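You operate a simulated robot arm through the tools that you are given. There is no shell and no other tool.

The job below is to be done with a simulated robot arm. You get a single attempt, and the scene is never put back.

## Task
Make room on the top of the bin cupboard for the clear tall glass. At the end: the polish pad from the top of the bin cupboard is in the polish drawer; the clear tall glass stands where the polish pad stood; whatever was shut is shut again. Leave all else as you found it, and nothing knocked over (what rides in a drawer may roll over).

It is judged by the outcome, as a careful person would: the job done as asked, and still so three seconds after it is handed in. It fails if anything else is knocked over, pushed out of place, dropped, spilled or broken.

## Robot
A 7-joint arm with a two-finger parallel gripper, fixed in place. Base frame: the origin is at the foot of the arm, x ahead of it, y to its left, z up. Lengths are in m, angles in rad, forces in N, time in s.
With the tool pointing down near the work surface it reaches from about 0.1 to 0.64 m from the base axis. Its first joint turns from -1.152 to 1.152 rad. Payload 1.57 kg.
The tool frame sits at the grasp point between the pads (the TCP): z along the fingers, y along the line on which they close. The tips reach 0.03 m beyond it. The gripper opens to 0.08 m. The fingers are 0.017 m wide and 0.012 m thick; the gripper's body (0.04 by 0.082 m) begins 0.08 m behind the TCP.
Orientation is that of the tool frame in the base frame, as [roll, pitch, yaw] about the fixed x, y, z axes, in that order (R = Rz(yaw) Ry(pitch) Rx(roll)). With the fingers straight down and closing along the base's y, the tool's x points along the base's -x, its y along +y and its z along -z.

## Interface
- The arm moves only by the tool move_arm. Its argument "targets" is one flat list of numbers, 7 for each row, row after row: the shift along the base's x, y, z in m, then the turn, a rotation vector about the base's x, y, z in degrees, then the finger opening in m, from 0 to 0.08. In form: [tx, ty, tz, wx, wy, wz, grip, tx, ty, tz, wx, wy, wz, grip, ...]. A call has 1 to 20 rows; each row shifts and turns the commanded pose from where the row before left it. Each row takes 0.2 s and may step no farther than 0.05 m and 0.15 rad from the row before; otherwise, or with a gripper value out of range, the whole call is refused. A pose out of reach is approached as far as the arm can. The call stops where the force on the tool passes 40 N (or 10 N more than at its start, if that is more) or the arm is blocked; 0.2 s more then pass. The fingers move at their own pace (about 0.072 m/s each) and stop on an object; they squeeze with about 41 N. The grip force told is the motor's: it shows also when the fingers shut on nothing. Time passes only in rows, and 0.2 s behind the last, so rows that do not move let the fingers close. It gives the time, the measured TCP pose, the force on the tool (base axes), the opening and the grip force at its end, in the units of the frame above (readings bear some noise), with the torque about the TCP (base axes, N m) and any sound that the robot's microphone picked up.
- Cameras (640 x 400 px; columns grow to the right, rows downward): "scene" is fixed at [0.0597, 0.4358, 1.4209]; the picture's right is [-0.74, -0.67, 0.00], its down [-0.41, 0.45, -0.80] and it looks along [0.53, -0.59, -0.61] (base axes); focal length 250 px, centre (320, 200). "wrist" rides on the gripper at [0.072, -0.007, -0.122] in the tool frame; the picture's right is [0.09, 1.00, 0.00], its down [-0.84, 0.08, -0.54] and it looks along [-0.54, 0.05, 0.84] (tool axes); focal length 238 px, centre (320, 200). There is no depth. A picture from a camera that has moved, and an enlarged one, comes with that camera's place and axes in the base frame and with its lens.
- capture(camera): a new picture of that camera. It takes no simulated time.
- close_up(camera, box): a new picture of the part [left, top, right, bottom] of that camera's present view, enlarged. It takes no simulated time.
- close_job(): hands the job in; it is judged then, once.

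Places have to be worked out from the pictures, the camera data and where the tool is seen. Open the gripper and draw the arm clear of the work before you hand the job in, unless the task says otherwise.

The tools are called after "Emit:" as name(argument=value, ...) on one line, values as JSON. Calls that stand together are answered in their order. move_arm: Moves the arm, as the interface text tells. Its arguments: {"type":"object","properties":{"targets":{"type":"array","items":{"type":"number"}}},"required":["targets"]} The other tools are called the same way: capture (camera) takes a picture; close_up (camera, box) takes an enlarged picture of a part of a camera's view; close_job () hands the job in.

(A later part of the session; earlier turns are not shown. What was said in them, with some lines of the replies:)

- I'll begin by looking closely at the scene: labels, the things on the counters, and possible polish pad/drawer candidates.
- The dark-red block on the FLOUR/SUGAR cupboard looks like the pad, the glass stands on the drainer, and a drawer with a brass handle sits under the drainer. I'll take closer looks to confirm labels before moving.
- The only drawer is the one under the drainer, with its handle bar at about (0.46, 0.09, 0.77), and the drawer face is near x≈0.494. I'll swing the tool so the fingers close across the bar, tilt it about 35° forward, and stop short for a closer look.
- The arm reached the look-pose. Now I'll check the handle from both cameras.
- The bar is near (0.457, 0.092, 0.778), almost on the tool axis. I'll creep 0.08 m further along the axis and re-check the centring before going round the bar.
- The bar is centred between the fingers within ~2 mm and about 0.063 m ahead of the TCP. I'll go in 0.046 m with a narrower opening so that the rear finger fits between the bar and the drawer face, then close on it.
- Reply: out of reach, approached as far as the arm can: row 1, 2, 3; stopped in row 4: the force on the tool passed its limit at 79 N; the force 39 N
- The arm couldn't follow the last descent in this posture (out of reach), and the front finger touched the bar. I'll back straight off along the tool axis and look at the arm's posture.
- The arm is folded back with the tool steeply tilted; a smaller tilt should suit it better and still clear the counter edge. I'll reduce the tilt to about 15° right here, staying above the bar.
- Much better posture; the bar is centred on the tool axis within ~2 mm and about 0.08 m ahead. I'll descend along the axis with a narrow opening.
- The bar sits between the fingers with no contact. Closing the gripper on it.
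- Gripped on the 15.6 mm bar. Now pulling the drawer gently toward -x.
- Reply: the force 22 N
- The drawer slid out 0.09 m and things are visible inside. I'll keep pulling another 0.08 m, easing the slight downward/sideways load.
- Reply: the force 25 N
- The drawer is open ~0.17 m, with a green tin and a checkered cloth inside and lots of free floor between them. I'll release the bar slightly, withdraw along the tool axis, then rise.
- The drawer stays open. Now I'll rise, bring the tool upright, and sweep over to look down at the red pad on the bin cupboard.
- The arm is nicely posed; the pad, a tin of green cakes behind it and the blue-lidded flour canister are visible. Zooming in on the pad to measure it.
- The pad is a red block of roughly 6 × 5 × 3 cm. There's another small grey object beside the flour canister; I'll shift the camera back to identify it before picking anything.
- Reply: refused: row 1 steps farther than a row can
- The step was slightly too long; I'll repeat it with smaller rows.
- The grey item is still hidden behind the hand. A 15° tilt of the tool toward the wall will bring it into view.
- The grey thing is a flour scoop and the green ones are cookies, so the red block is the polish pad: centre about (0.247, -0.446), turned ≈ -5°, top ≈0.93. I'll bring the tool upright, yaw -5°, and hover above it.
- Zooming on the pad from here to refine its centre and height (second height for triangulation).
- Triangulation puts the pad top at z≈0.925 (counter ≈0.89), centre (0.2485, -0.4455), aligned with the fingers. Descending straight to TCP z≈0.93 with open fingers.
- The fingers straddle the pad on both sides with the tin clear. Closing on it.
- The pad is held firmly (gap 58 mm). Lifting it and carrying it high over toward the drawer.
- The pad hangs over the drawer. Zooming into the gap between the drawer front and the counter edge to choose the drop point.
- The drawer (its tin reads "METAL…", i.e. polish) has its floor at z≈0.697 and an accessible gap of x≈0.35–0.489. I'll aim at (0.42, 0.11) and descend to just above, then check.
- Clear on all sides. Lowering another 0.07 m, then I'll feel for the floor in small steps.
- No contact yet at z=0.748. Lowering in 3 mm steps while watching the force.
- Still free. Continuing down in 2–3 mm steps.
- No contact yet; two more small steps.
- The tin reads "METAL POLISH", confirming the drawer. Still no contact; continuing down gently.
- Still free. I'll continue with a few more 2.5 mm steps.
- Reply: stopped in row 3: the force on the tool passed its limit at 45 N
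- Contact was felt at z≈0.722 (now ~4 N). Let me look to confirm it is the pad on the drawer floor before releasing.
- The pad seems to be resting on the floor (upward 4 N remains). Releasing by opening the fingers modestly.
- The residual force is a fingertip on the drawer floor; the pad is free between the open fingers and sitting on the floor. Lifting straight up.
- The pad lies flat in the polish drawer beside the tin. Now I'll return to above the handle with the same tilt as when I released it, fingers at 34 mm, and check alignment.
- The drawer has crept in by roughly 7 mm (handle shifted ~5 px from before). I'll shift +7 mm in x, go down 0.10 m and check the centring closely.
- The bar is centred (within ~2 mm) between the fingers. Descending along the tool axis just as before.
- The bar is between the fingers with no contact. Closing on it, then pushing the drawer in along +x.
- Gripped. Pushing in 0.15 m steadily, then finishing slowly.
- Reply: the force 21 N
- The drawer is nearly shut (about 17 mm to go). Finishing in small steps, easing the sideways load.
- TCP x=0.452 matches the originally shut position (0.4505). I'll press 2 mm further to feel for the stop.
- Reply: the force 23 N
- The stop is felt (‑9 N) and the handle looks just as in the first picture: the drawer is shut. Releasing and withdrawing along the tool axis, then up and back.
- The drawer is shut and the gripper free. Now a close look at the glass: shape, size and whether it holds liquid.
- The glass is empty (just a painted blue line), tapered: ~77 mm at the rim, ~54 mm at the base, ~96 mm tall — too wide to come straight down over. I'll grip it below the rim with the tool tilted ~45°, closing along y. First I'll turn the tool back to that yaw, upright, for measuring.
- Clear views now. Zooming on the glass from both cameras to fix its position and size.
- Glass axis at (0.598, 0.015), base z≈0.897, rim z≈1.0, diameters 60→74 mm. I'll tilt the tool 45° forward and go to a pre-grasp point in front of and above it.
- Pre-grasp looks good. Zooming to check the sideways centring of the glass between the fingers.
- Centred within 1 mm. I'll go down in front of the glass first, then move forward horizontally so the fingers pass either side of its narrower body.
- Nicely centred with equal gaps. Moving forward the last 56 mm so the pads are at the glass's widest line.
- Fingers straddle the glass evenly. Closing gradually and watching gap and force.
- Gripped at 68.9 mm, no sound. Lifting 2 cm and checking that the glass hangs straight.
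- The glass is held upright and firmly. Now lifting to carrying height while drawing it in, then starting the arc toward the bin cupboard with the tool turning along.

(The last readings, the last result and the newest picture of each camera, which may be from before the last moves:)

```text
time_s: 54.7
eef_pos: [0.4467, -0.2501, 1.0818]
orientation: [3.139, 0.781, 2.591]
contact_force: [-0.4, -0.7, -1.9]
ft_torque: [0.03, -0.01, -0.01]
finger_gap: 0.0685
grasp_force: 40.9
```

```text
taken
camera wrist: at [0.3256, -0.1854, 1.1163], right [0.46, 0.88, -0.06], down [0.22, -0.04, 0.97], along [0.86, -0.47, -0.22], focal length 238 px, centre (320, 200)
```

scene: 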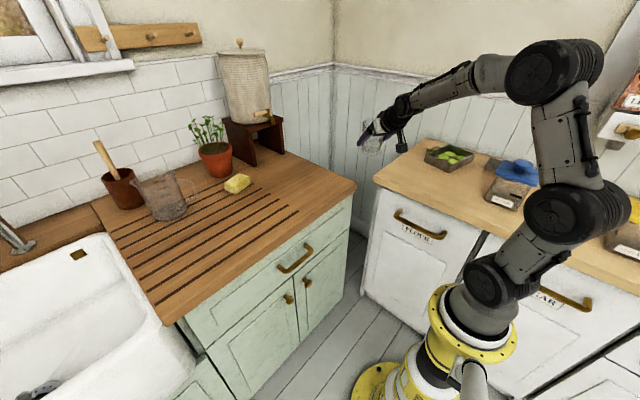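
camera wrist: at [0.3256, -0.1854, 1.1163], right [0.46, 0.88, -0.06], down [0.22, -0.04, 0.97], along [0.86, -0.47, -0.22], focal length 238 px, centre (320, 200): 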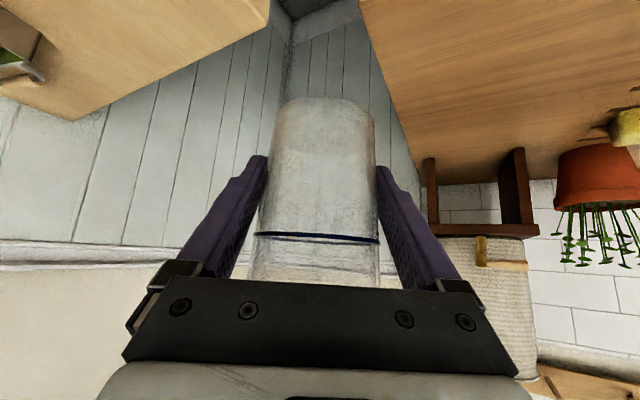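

The glass is steady and upright. Completing the arc to above the pad's former spot.

Emit:
move_arm(targets=[-0.0247, -0.0391, 0, 0, 0, -5.196, 0.06, -0.0281, -0.0367, 0, 0, 0, -5.196, 0.06, -0.0313, -0.034, 0, 0, 0, -5.196, 0.06, -0.0343, -0.0311, 0, 0, 0, -5.196, 0.06, -0.037, -0.0277, 0, 0, 0, -5.196, 0.06, -0.0393, -0.0244, 0, 0, 0, -5.196, 0.06, 0, 0, 0, 0, 0, 0, 0.06])

Emit:
capture(camera="scene")

Emit:
capture(camera="wrist")

```text
time_s: 56.3
eef_pos: [0.2503, -0.4459, 1.0825]
orientation: [3.139, 0.783, 2.046]
contact_force: [-0.5, -1.0, -2.1]
ft_torque: [0.02, -0.02, 0.0]
finger_gap: 0.0686
grasp_force: 41.1
```

```text
taken
```

scene: 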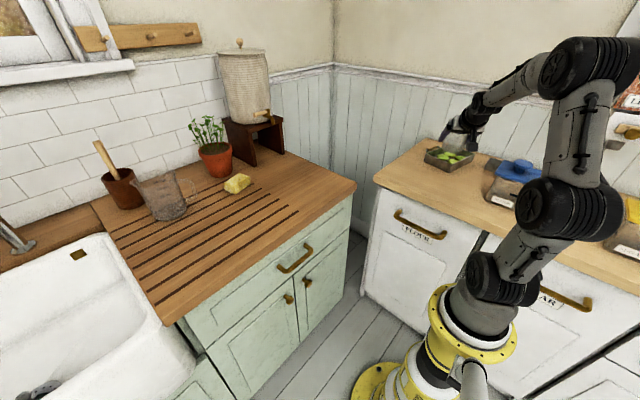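

```text
taken
camera wrist: at [0.1807, -0.3276, 1.116], right [0.85, 0.52, -0.06], down [0.16, -0.15, 0.97], along [0.49, -0.84, -0.21], focal length 238 px, centre (320, 200)
```

wrist: 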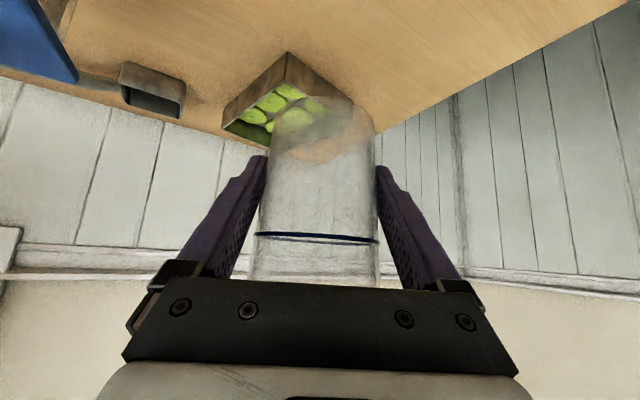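

Right above the spot: TCP (0.250, -0.446), with the tin ~6 cm behind and the flour canister well to the side. Descending to ~1.5 cm above the counter.

Emit:
move_arm(targets=[-0.0015, 0.0003, -0.03, 0, 0, 0, 0.06, 0, 0, -0.03, 0, 0, 0, 0.06, 0, 0, -0.03, 0, 0, 0, 0.06, 0, 0, -0.028, 0, 0, 0, 0.06, 0, 0, 0, 0, 0, 0, 0.06])

Emit:
close_up(camera="scene", box=[400, 100, 520, 200])

Emit:
capture(camera="wrist")

```text
time_s: 57.5
eef_pos: [0.2478, -0.4464, 0.9611]
orientation: [3.139, 0.784, 2.049]
contact_force: [0.4, 0.8, -2.0]
ft_torque: [0.0, -0.01, 0.0]
finger_gap: 0.0682
grasp_force: 41.3
```

```text
4.00 times, centred on (460, 150) of scene
camera zoom: at [0.0597, 0.4358, 1.4209], right [-0.74, -0.67, 0.0], down [-0.41, 0.45, -0.8], along [0.53, -0.59, -0.61], focal length 1000 px, centre (-240, 400)
```

zoom: 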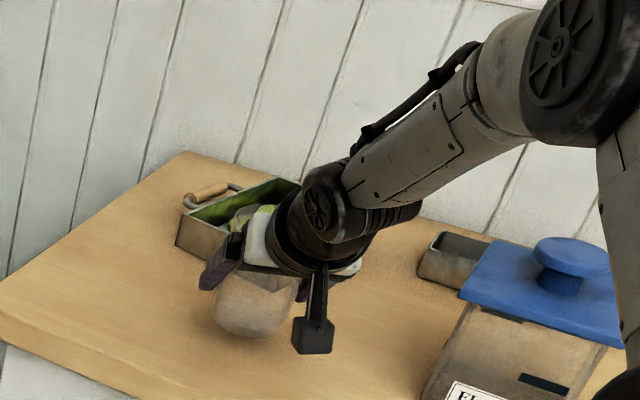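

```text
taken
camera wrist: at [0.1785, -0.3271, 0.9948], right [0.85, 0.52, -0.06], down [0.16, -0.15, 0.97], along [0.49, -0.84, -0.21], focal length 238 px, centre (320, 200)
```

wrist: 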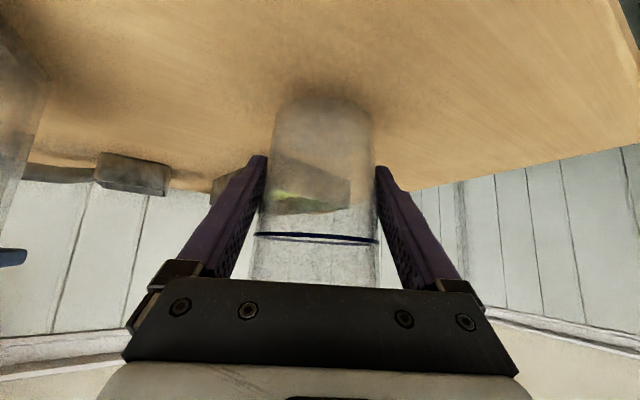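

No slip: the blue line sits at the same place in the wrist view. Lowering slowly toward contact.

Emit:
move_arm(targets=[0.0006, 0.0007, -0.004, 0, 0, 0, 0.06, 0, 0, -0.003, 0, 0, 0, 0.06, 0, 0, 0, 0, 0, 0, 0.06])

```text
time_s: 58.3
eef_pos: [0.2476, -0.4438, 0.955]
orientation: [3.139, 0.784, 2.048]
contact_force: [0.5, 0.0, -2.3]
ft_torque: [-0.01, -0.04, 0.02]
finger_gap: 0.0683
grasp_force: 41.0
```

Emit:
move_arm(targets=[0, -0.0005, -0.002, 0, 0, 0, 0.06, 0, 0, -0.002, 0, 0, 0, 0.06, 0, 0, 0, 0, 0, 0, 0.06])

```text
time_s: 59.1
eef_pos: [0.2482, -0.4441, 0.9489]
orientation: [3.139, 0.784, 2.05]
contact_force: [-0.1, -0.2, -1.8]
ft_torque: [0.02, 0.01, -0.04]
finger_gap: 0.0687
grasp_force: 40.8
```

No contact yet at z≈0.949–0.951 (only the glass's weight, ~2 N). Two more 1.5 mm steps.

Emit:
move_arm(targets=[0, -0.0005, -0.0015, 0, 0, 0, 0.06, 0, 0, -0.0015, 0, 0, 0, 0.06, 0, 0, 0, 0, 0, 0, 0.06])

Emit:
close_up(camera="scene", box=[420, 140, 500, 200])

Emit:
close_up(camera="wrist", box=[220, 60, 420, 200])

```text
time_s: 59.9
eef_pos: [0.2488, -0.4464, 0.9473]
orientation: [3.141, 0.784, 2.049]
contact_force: [-0.8, -0.2, -1.6]
ft_torque: [0.01, -0.04, 0.0]
finger_gap: 0.0684
grasp_force: 41.5
```

```text
6.67 times, centred on (460, 170) of scene
camera zoom: at [0.0597, 0.4358, 1.4209], right [-0.74, -0.67, 0.0], down [-0.41, 0.45, -0.8], along [0.53, -0.59, -0.61], focal length 1666 px, centre (-613, 400)
```

zoom: 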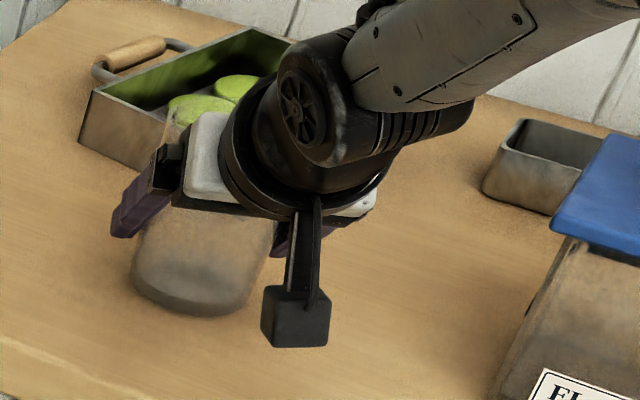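

```text
2.86 times, centred on (320, 130) of wrist
camera zoom: at [0.1794, -0.3272, 0.9811], right [0.85, 0.52, -0.06], down [0.16, -0.15, 0.97], along [0.49, -0.84, -0.21], focal length 681 px, centre (320, 400)
```

zoom: 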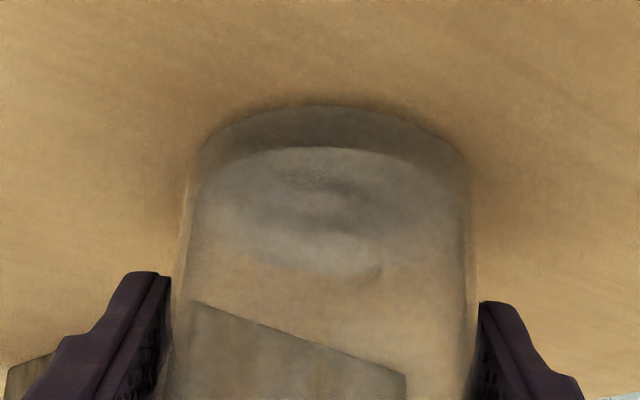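

Very close now. Continuing in 1 mm steps until the weight is taken up.

Emit:
move_arm(targets=[0, 0.0003, -0.001, 0, 0, 0, 0.06, 0, 0, -0.001, 0, 0, 0, 0.06, 0, 0, 0, 0, 0, 0, 0.06])

```text
time_s: 60.7
eef_pos: [0.2493, -0.4457, 0.9453]
orientation: [3.14, 0.784, 2.049]
contact_force: [1.1, 0.5, -1.4]
ft_torque: [-0.02, -0.02, 0.03]
finger_gap: 0.0682
grasp_force: 41.0
```

Emit:
move_arm(targets=[0, 0, -0.001, 0, 0, 0, 0.06, 0, 0, -0.001, 0, 0, 0, 0.06, 0, 0, 0, 0, 0, 0, 0.06])

Emit:
close_up(camera="wrist", box=[220, 60, 420, 200])

```text
time_s: 61.5
eef_pos: [0.2499, -0.4462, 0.9454]
orientation: [3.141, 0.787, 2.048]
contact_force: [-1.1, 1.2, 8.4]
ft_torque: [0.32, 0.22, 0.02]
finger_gap: 0.0684
grasp_force: 40.9
```

```text
2.86 times, centred on (320, 130) of wrist
camera zoom: at [0.1798, -0.3275, 0.9791], right [0.85, 0.52, -0.06], down [0.16, -0.15, 0.98], along [0.49, -0.84, -0.21], focal length 681 px, centre (320, 400)
```

zoom: 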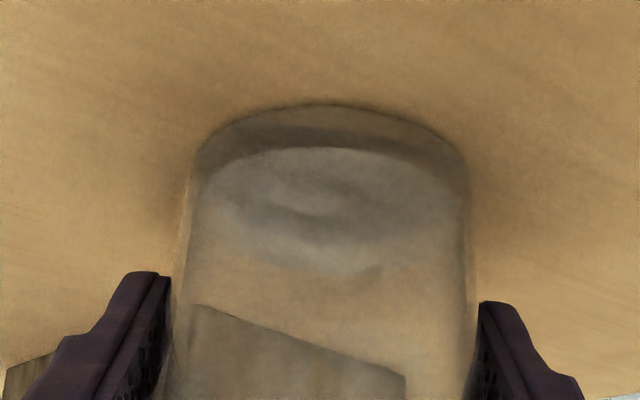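

The counter is now felt (+8 N): the glass is standing on the bin cupboard. Opening the fingers gently.

Emit:
move_arm(targets=[0, 0, 0.0005, 0, 0, 0, 0.0685, 0, 0, 0, 0, 0, 0, 0.071, 0, 0, 0, 0, 0, 0, 0.075, 0, 0, 0, 0, 0, 0, 0.08, 0, 0, 0, 0, 0, 0, 0.08])

Emit:
close_up(camera="wrist", box=[200, 60, 440, 290])

Emit:
close_up(camera="scene", box=[420, 140, 500, 200])

```text
time_s: 62.7
eef_pos: [0.2499, -0.4452, 0.9431]
orientation: [3.141, 0.784, 2.049]
contact_force: [-1.2, 0.0, -0.3]
ft_torque: [0.02, 0.0, 0.01]
finger_gap: 0.0801
grasp_force: 0.1
```

```text
1.74 times, centred on (320, 175) of wrist
camera zoom: at [0.1794, -0.3268, 0.9781], right [0.85, 0.52, -0.06], down [0.16, -0.15, 0.97], along [0.49, -0.84, -0.21], focal length 414 px, centre (320, 244)
```

zoom: 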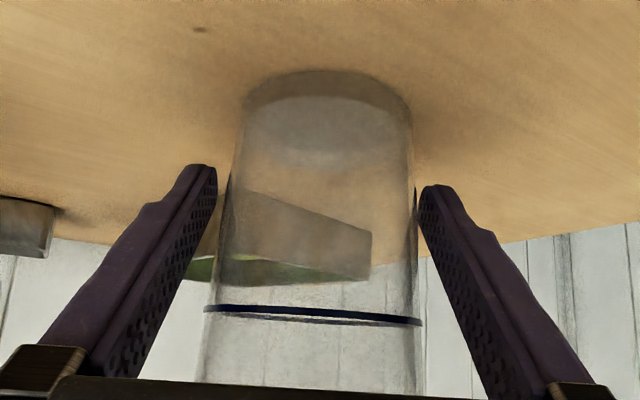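

```text
6.67 times, centred on (460, 170) of scene
camera zoom: at [0.0597, 0.4358, 1.4209], right [-0.74, -0.67, 0.0], down [-0.41, 0.45, -0.8], along [0.53, -0.59, -0.61], focal length 1666 px, centre (-613, 400)
```

zoom: 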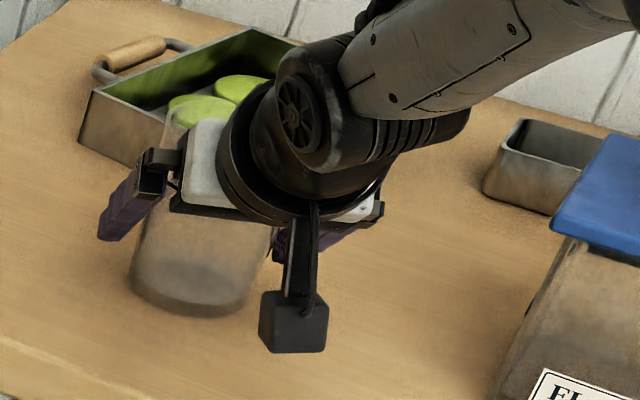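

The glass is free and standing. Withdrawing back along the tool's own axis (fingers keep to the same line, so nothing new is touched), with a 1 mm nudge toward the roomier side.

Emit:
move_arm(targets=[0.0008, 0.0005, 0, 0, 0, 0, 0.08, -0.0049, 0.0094, 0.0106, 0, 0, 0, 0.08, -0.0065, 0.0125, 0.0142, 0, 0, 0, 0.08, -0.0097, 0.0188, 0.0212, 0, 0, 0, 0.08, -0.0097, 0.0188, 0.0212, 0, 0, 0, 0.08, -0.0097, 0.0188, 0.0212, 0, 0, 0, 0.08, -0.0097, 0.0188, 0.0212, 0, 0, 0, 0.08, 0, 0, 0.03, 0, 0, 0, 0.08])

Emit:
capture(camera="wrist")

Emit:
capture(camera="scene")

```text
time_s: 64.5
eef_pos: [0.2002, -0.3482, 1.0835]
orientation: [3.14, 0.782, 2.049]
contact_force: [-0.5, -1.1, 0.3]
ft_torque: [-0.01, 0.05, 0.0]
finger_gap: 0.0801
grasp_force: 0.1
```

```text
taken
camera wrist: at [0.13, -0.2294, 1.1183], right [0.85, 0.52, -0.06], down [0.17, -0.15, 0.97], along [0.49, -0.84, -0.22], focal length 238 px, centre (320, 200)
```

wrist: 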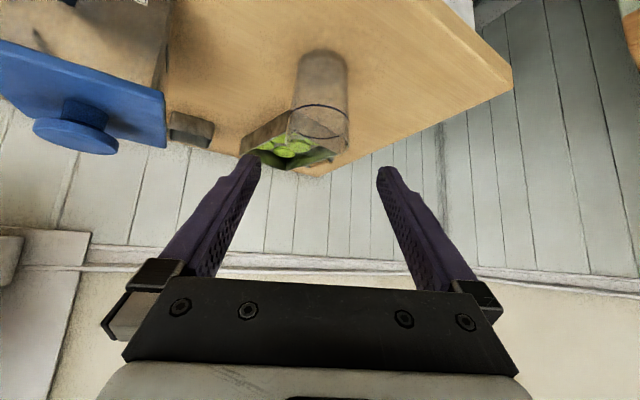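

```text
taken
```

scene: 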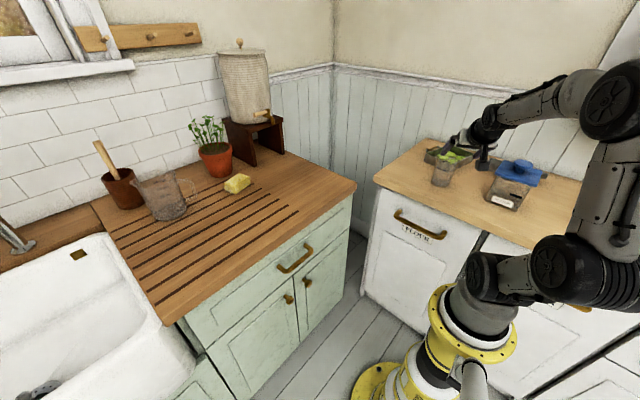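

The glass stands upright exactly where the pad was, nothing else disturbed. Now raising the arm and returning it to a clear, upright posture like at the start.

Emit:
move_arm(targets=[0, 0, 0.045, 0, 0, 0, 0.08, 0.025, 0.0375, 0.005, 0, 0, 7.8, 0.08, 0.025, 0.0375, 0.005, 0, 0, 7.8, 0.08, 0.025, 0.0375, 0.005, 0, 0, 7.8, 0.08, 0.025, 0.0375, 0.005, 0, 0, 7.8, 0.08, 0.025, 0.0375, 0.005, 0, 0, 7.8, 0.08, 0.025, 0.0375, 0.005, 0, 0, 7.8, 0.08, 0.025, 0.0375, 0.005, 0, 0, 7.8, 0.08, 0.025, 0.0375, 0.005, 0, 0, 7.8, 0.08, 0.008, 0.012, 0, 0, 7.5, 0, 0.08, 0.008, 0.012, 0, 0, 7.5, 0, 0.08, 0.008, 0.012, 0, 0, 7.5, 0, 0.08, 0.008, 0.012, 0, 0, 7.5, 0, 0.08, 0.008, 0.012, 0, 0, 7.5, 0, 0.08, 0.008, 0.012, 0, 0, 7.3, 0, 0.08])

Emit:
capture(camera="scene")

Emit:
capture(camera="wrist")

```text
time_s: 67.7
eef_pos: [0.4478, 0.0242, 1.1684]
orientation: [-3.14, -0.001, 3.138]
contact_force: [0.3, 0.5, 0.0]
ft_torque: [-0.06, 0.03, 0.02]
finger_gap: 0.0799
grasp_force: 0.1
```

```text
taken
```

scene: 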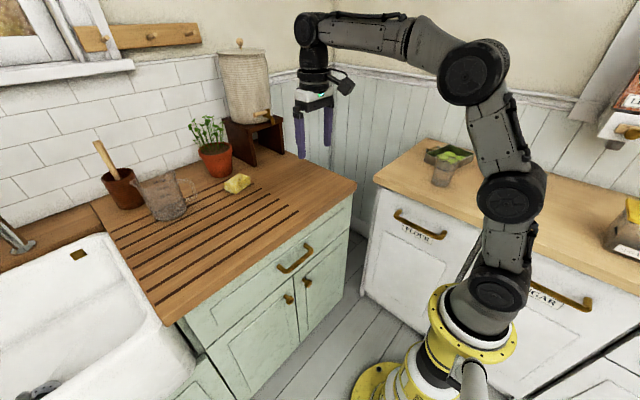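

```text
taken
camera wrist: at [0.3747, 0.018, 1.2893], right [-0.09, 1.0, 0.0], down [0.84, 0.08, 0.54], along [0.54, 0.05, -0.84], focal length 238 px, centre (320, 200)
```

wrist: 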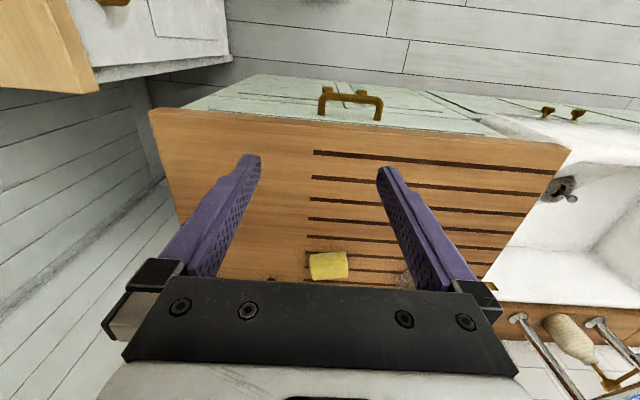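

The arm is clear. A final check of the drawer, the glass, and everything else against the first pictures.

Emit:
close_up(camera="scene", box=[240, 230, 340, 300])

Emit:
close_up(camera="scene", box=[410, 130, 550, 220])

Emit:
close_up(camera="scene", box=[160, 200, 380, 400])

Emit:
close_up(camera="wrist", box=[240, 60, 480, 210])

```text
5.71 times, centred on (290, 265) of scene
camera zoom: at [0.0597, 0.4358, 1.4209], right [-0.74, -0.67, 0.0], down [-0.41, 0.45, -0.8], along [0.53, -0.59, -0.61], focal length 1428 px, centre (491, -171)
```

zoom: 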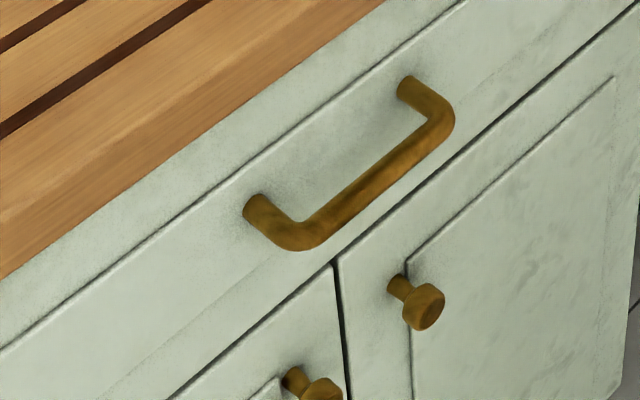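

```text
4.44 times, centred on (480, 175) of scene
camera zoom: at [0.0597, 0.4358, 1.4209], right [-0.74, -0.67, 0.0], down [-0.41, 0.45, -0.8], along [0.53, -0.59, -0.61], focal length 1111 px, centre (-391, 311)
```

zoom: 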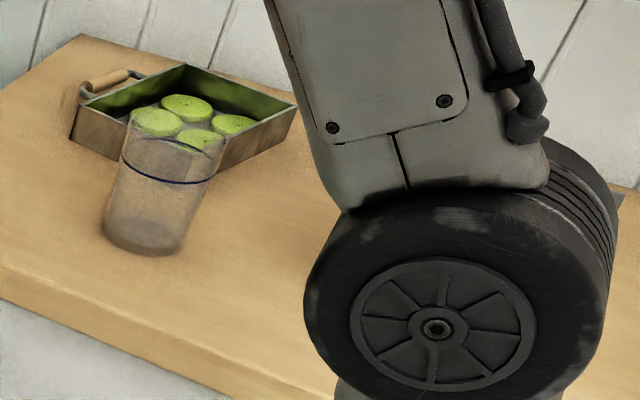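

```text
2.00 times, centred on (270, 300) of scene
camera zoom: at [0.0597, 0.4358, 1.4209], right [-0.74, -0.67, 0.0], down [-0.41, 0.45, -0.8], along [0.53, -0.59, -0.61], focal length 500 px, centre (420, 0)
```

zoom: 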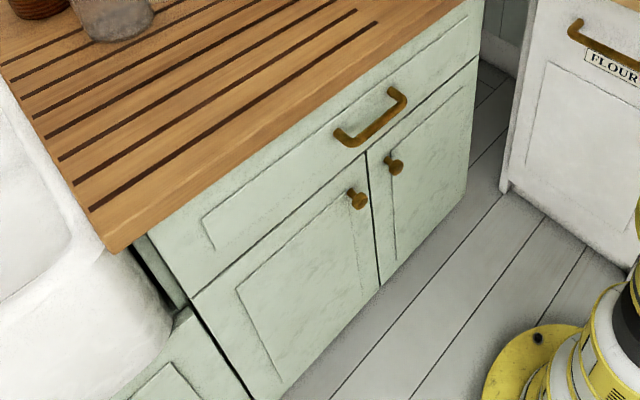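

```text
2.67 times, centred on (360, 135) of wrist
camera zoom: at [0.3747, 0.018, 1.2893], right [-0.09, 1.0, 0.0], down [0.84, 0.08, 0.54], along [0.54, 0.05, -0.84], focal length 636 px, centre (213, 373)
```

zoom: 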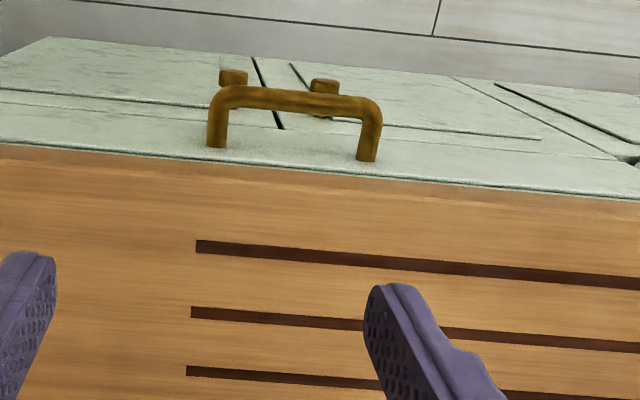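

The drawer's handle and gaps match the first picture pixel for pixel. The glass stands upright on the pad's old spot, the pad is in the polish drawer, the tin and canisters are where they were, and the gripper is open and clear. Handing the job in.

Emit:
close_job()

```text
The job is handed in.
```

The job is done and handed in. The result hasn't come back to me, but the last pictures showed everything in place.

- **Polish pad:** it lies flat in the drawer under the drainer, next to the tin labelled "METAL POLISH". I took that tin as the sign that this was the polish drawer.
- **Clear tall glass:** it stands upright on the bin cupboard where the pad stood, clear of the cookie tin and the flour canister.
- **Drawer:** it is shut again. I pushed it until I felt the stop, and its handle and gaps look the same as in the first picture.
- **Everything else:** I saw nothing knocked over or moved. In the final close-ups the arm hid the flour canister and scoop, but they looked undisturbed as I set the glass down.

Early on, one finger pressed the drawer handle with up to 79 N while I was lining up the grip. Later, lowering the pad, I met the drawer floor with up to 45 N, and the open drawer crept in about 7 mm. I saw no damage from either contact.
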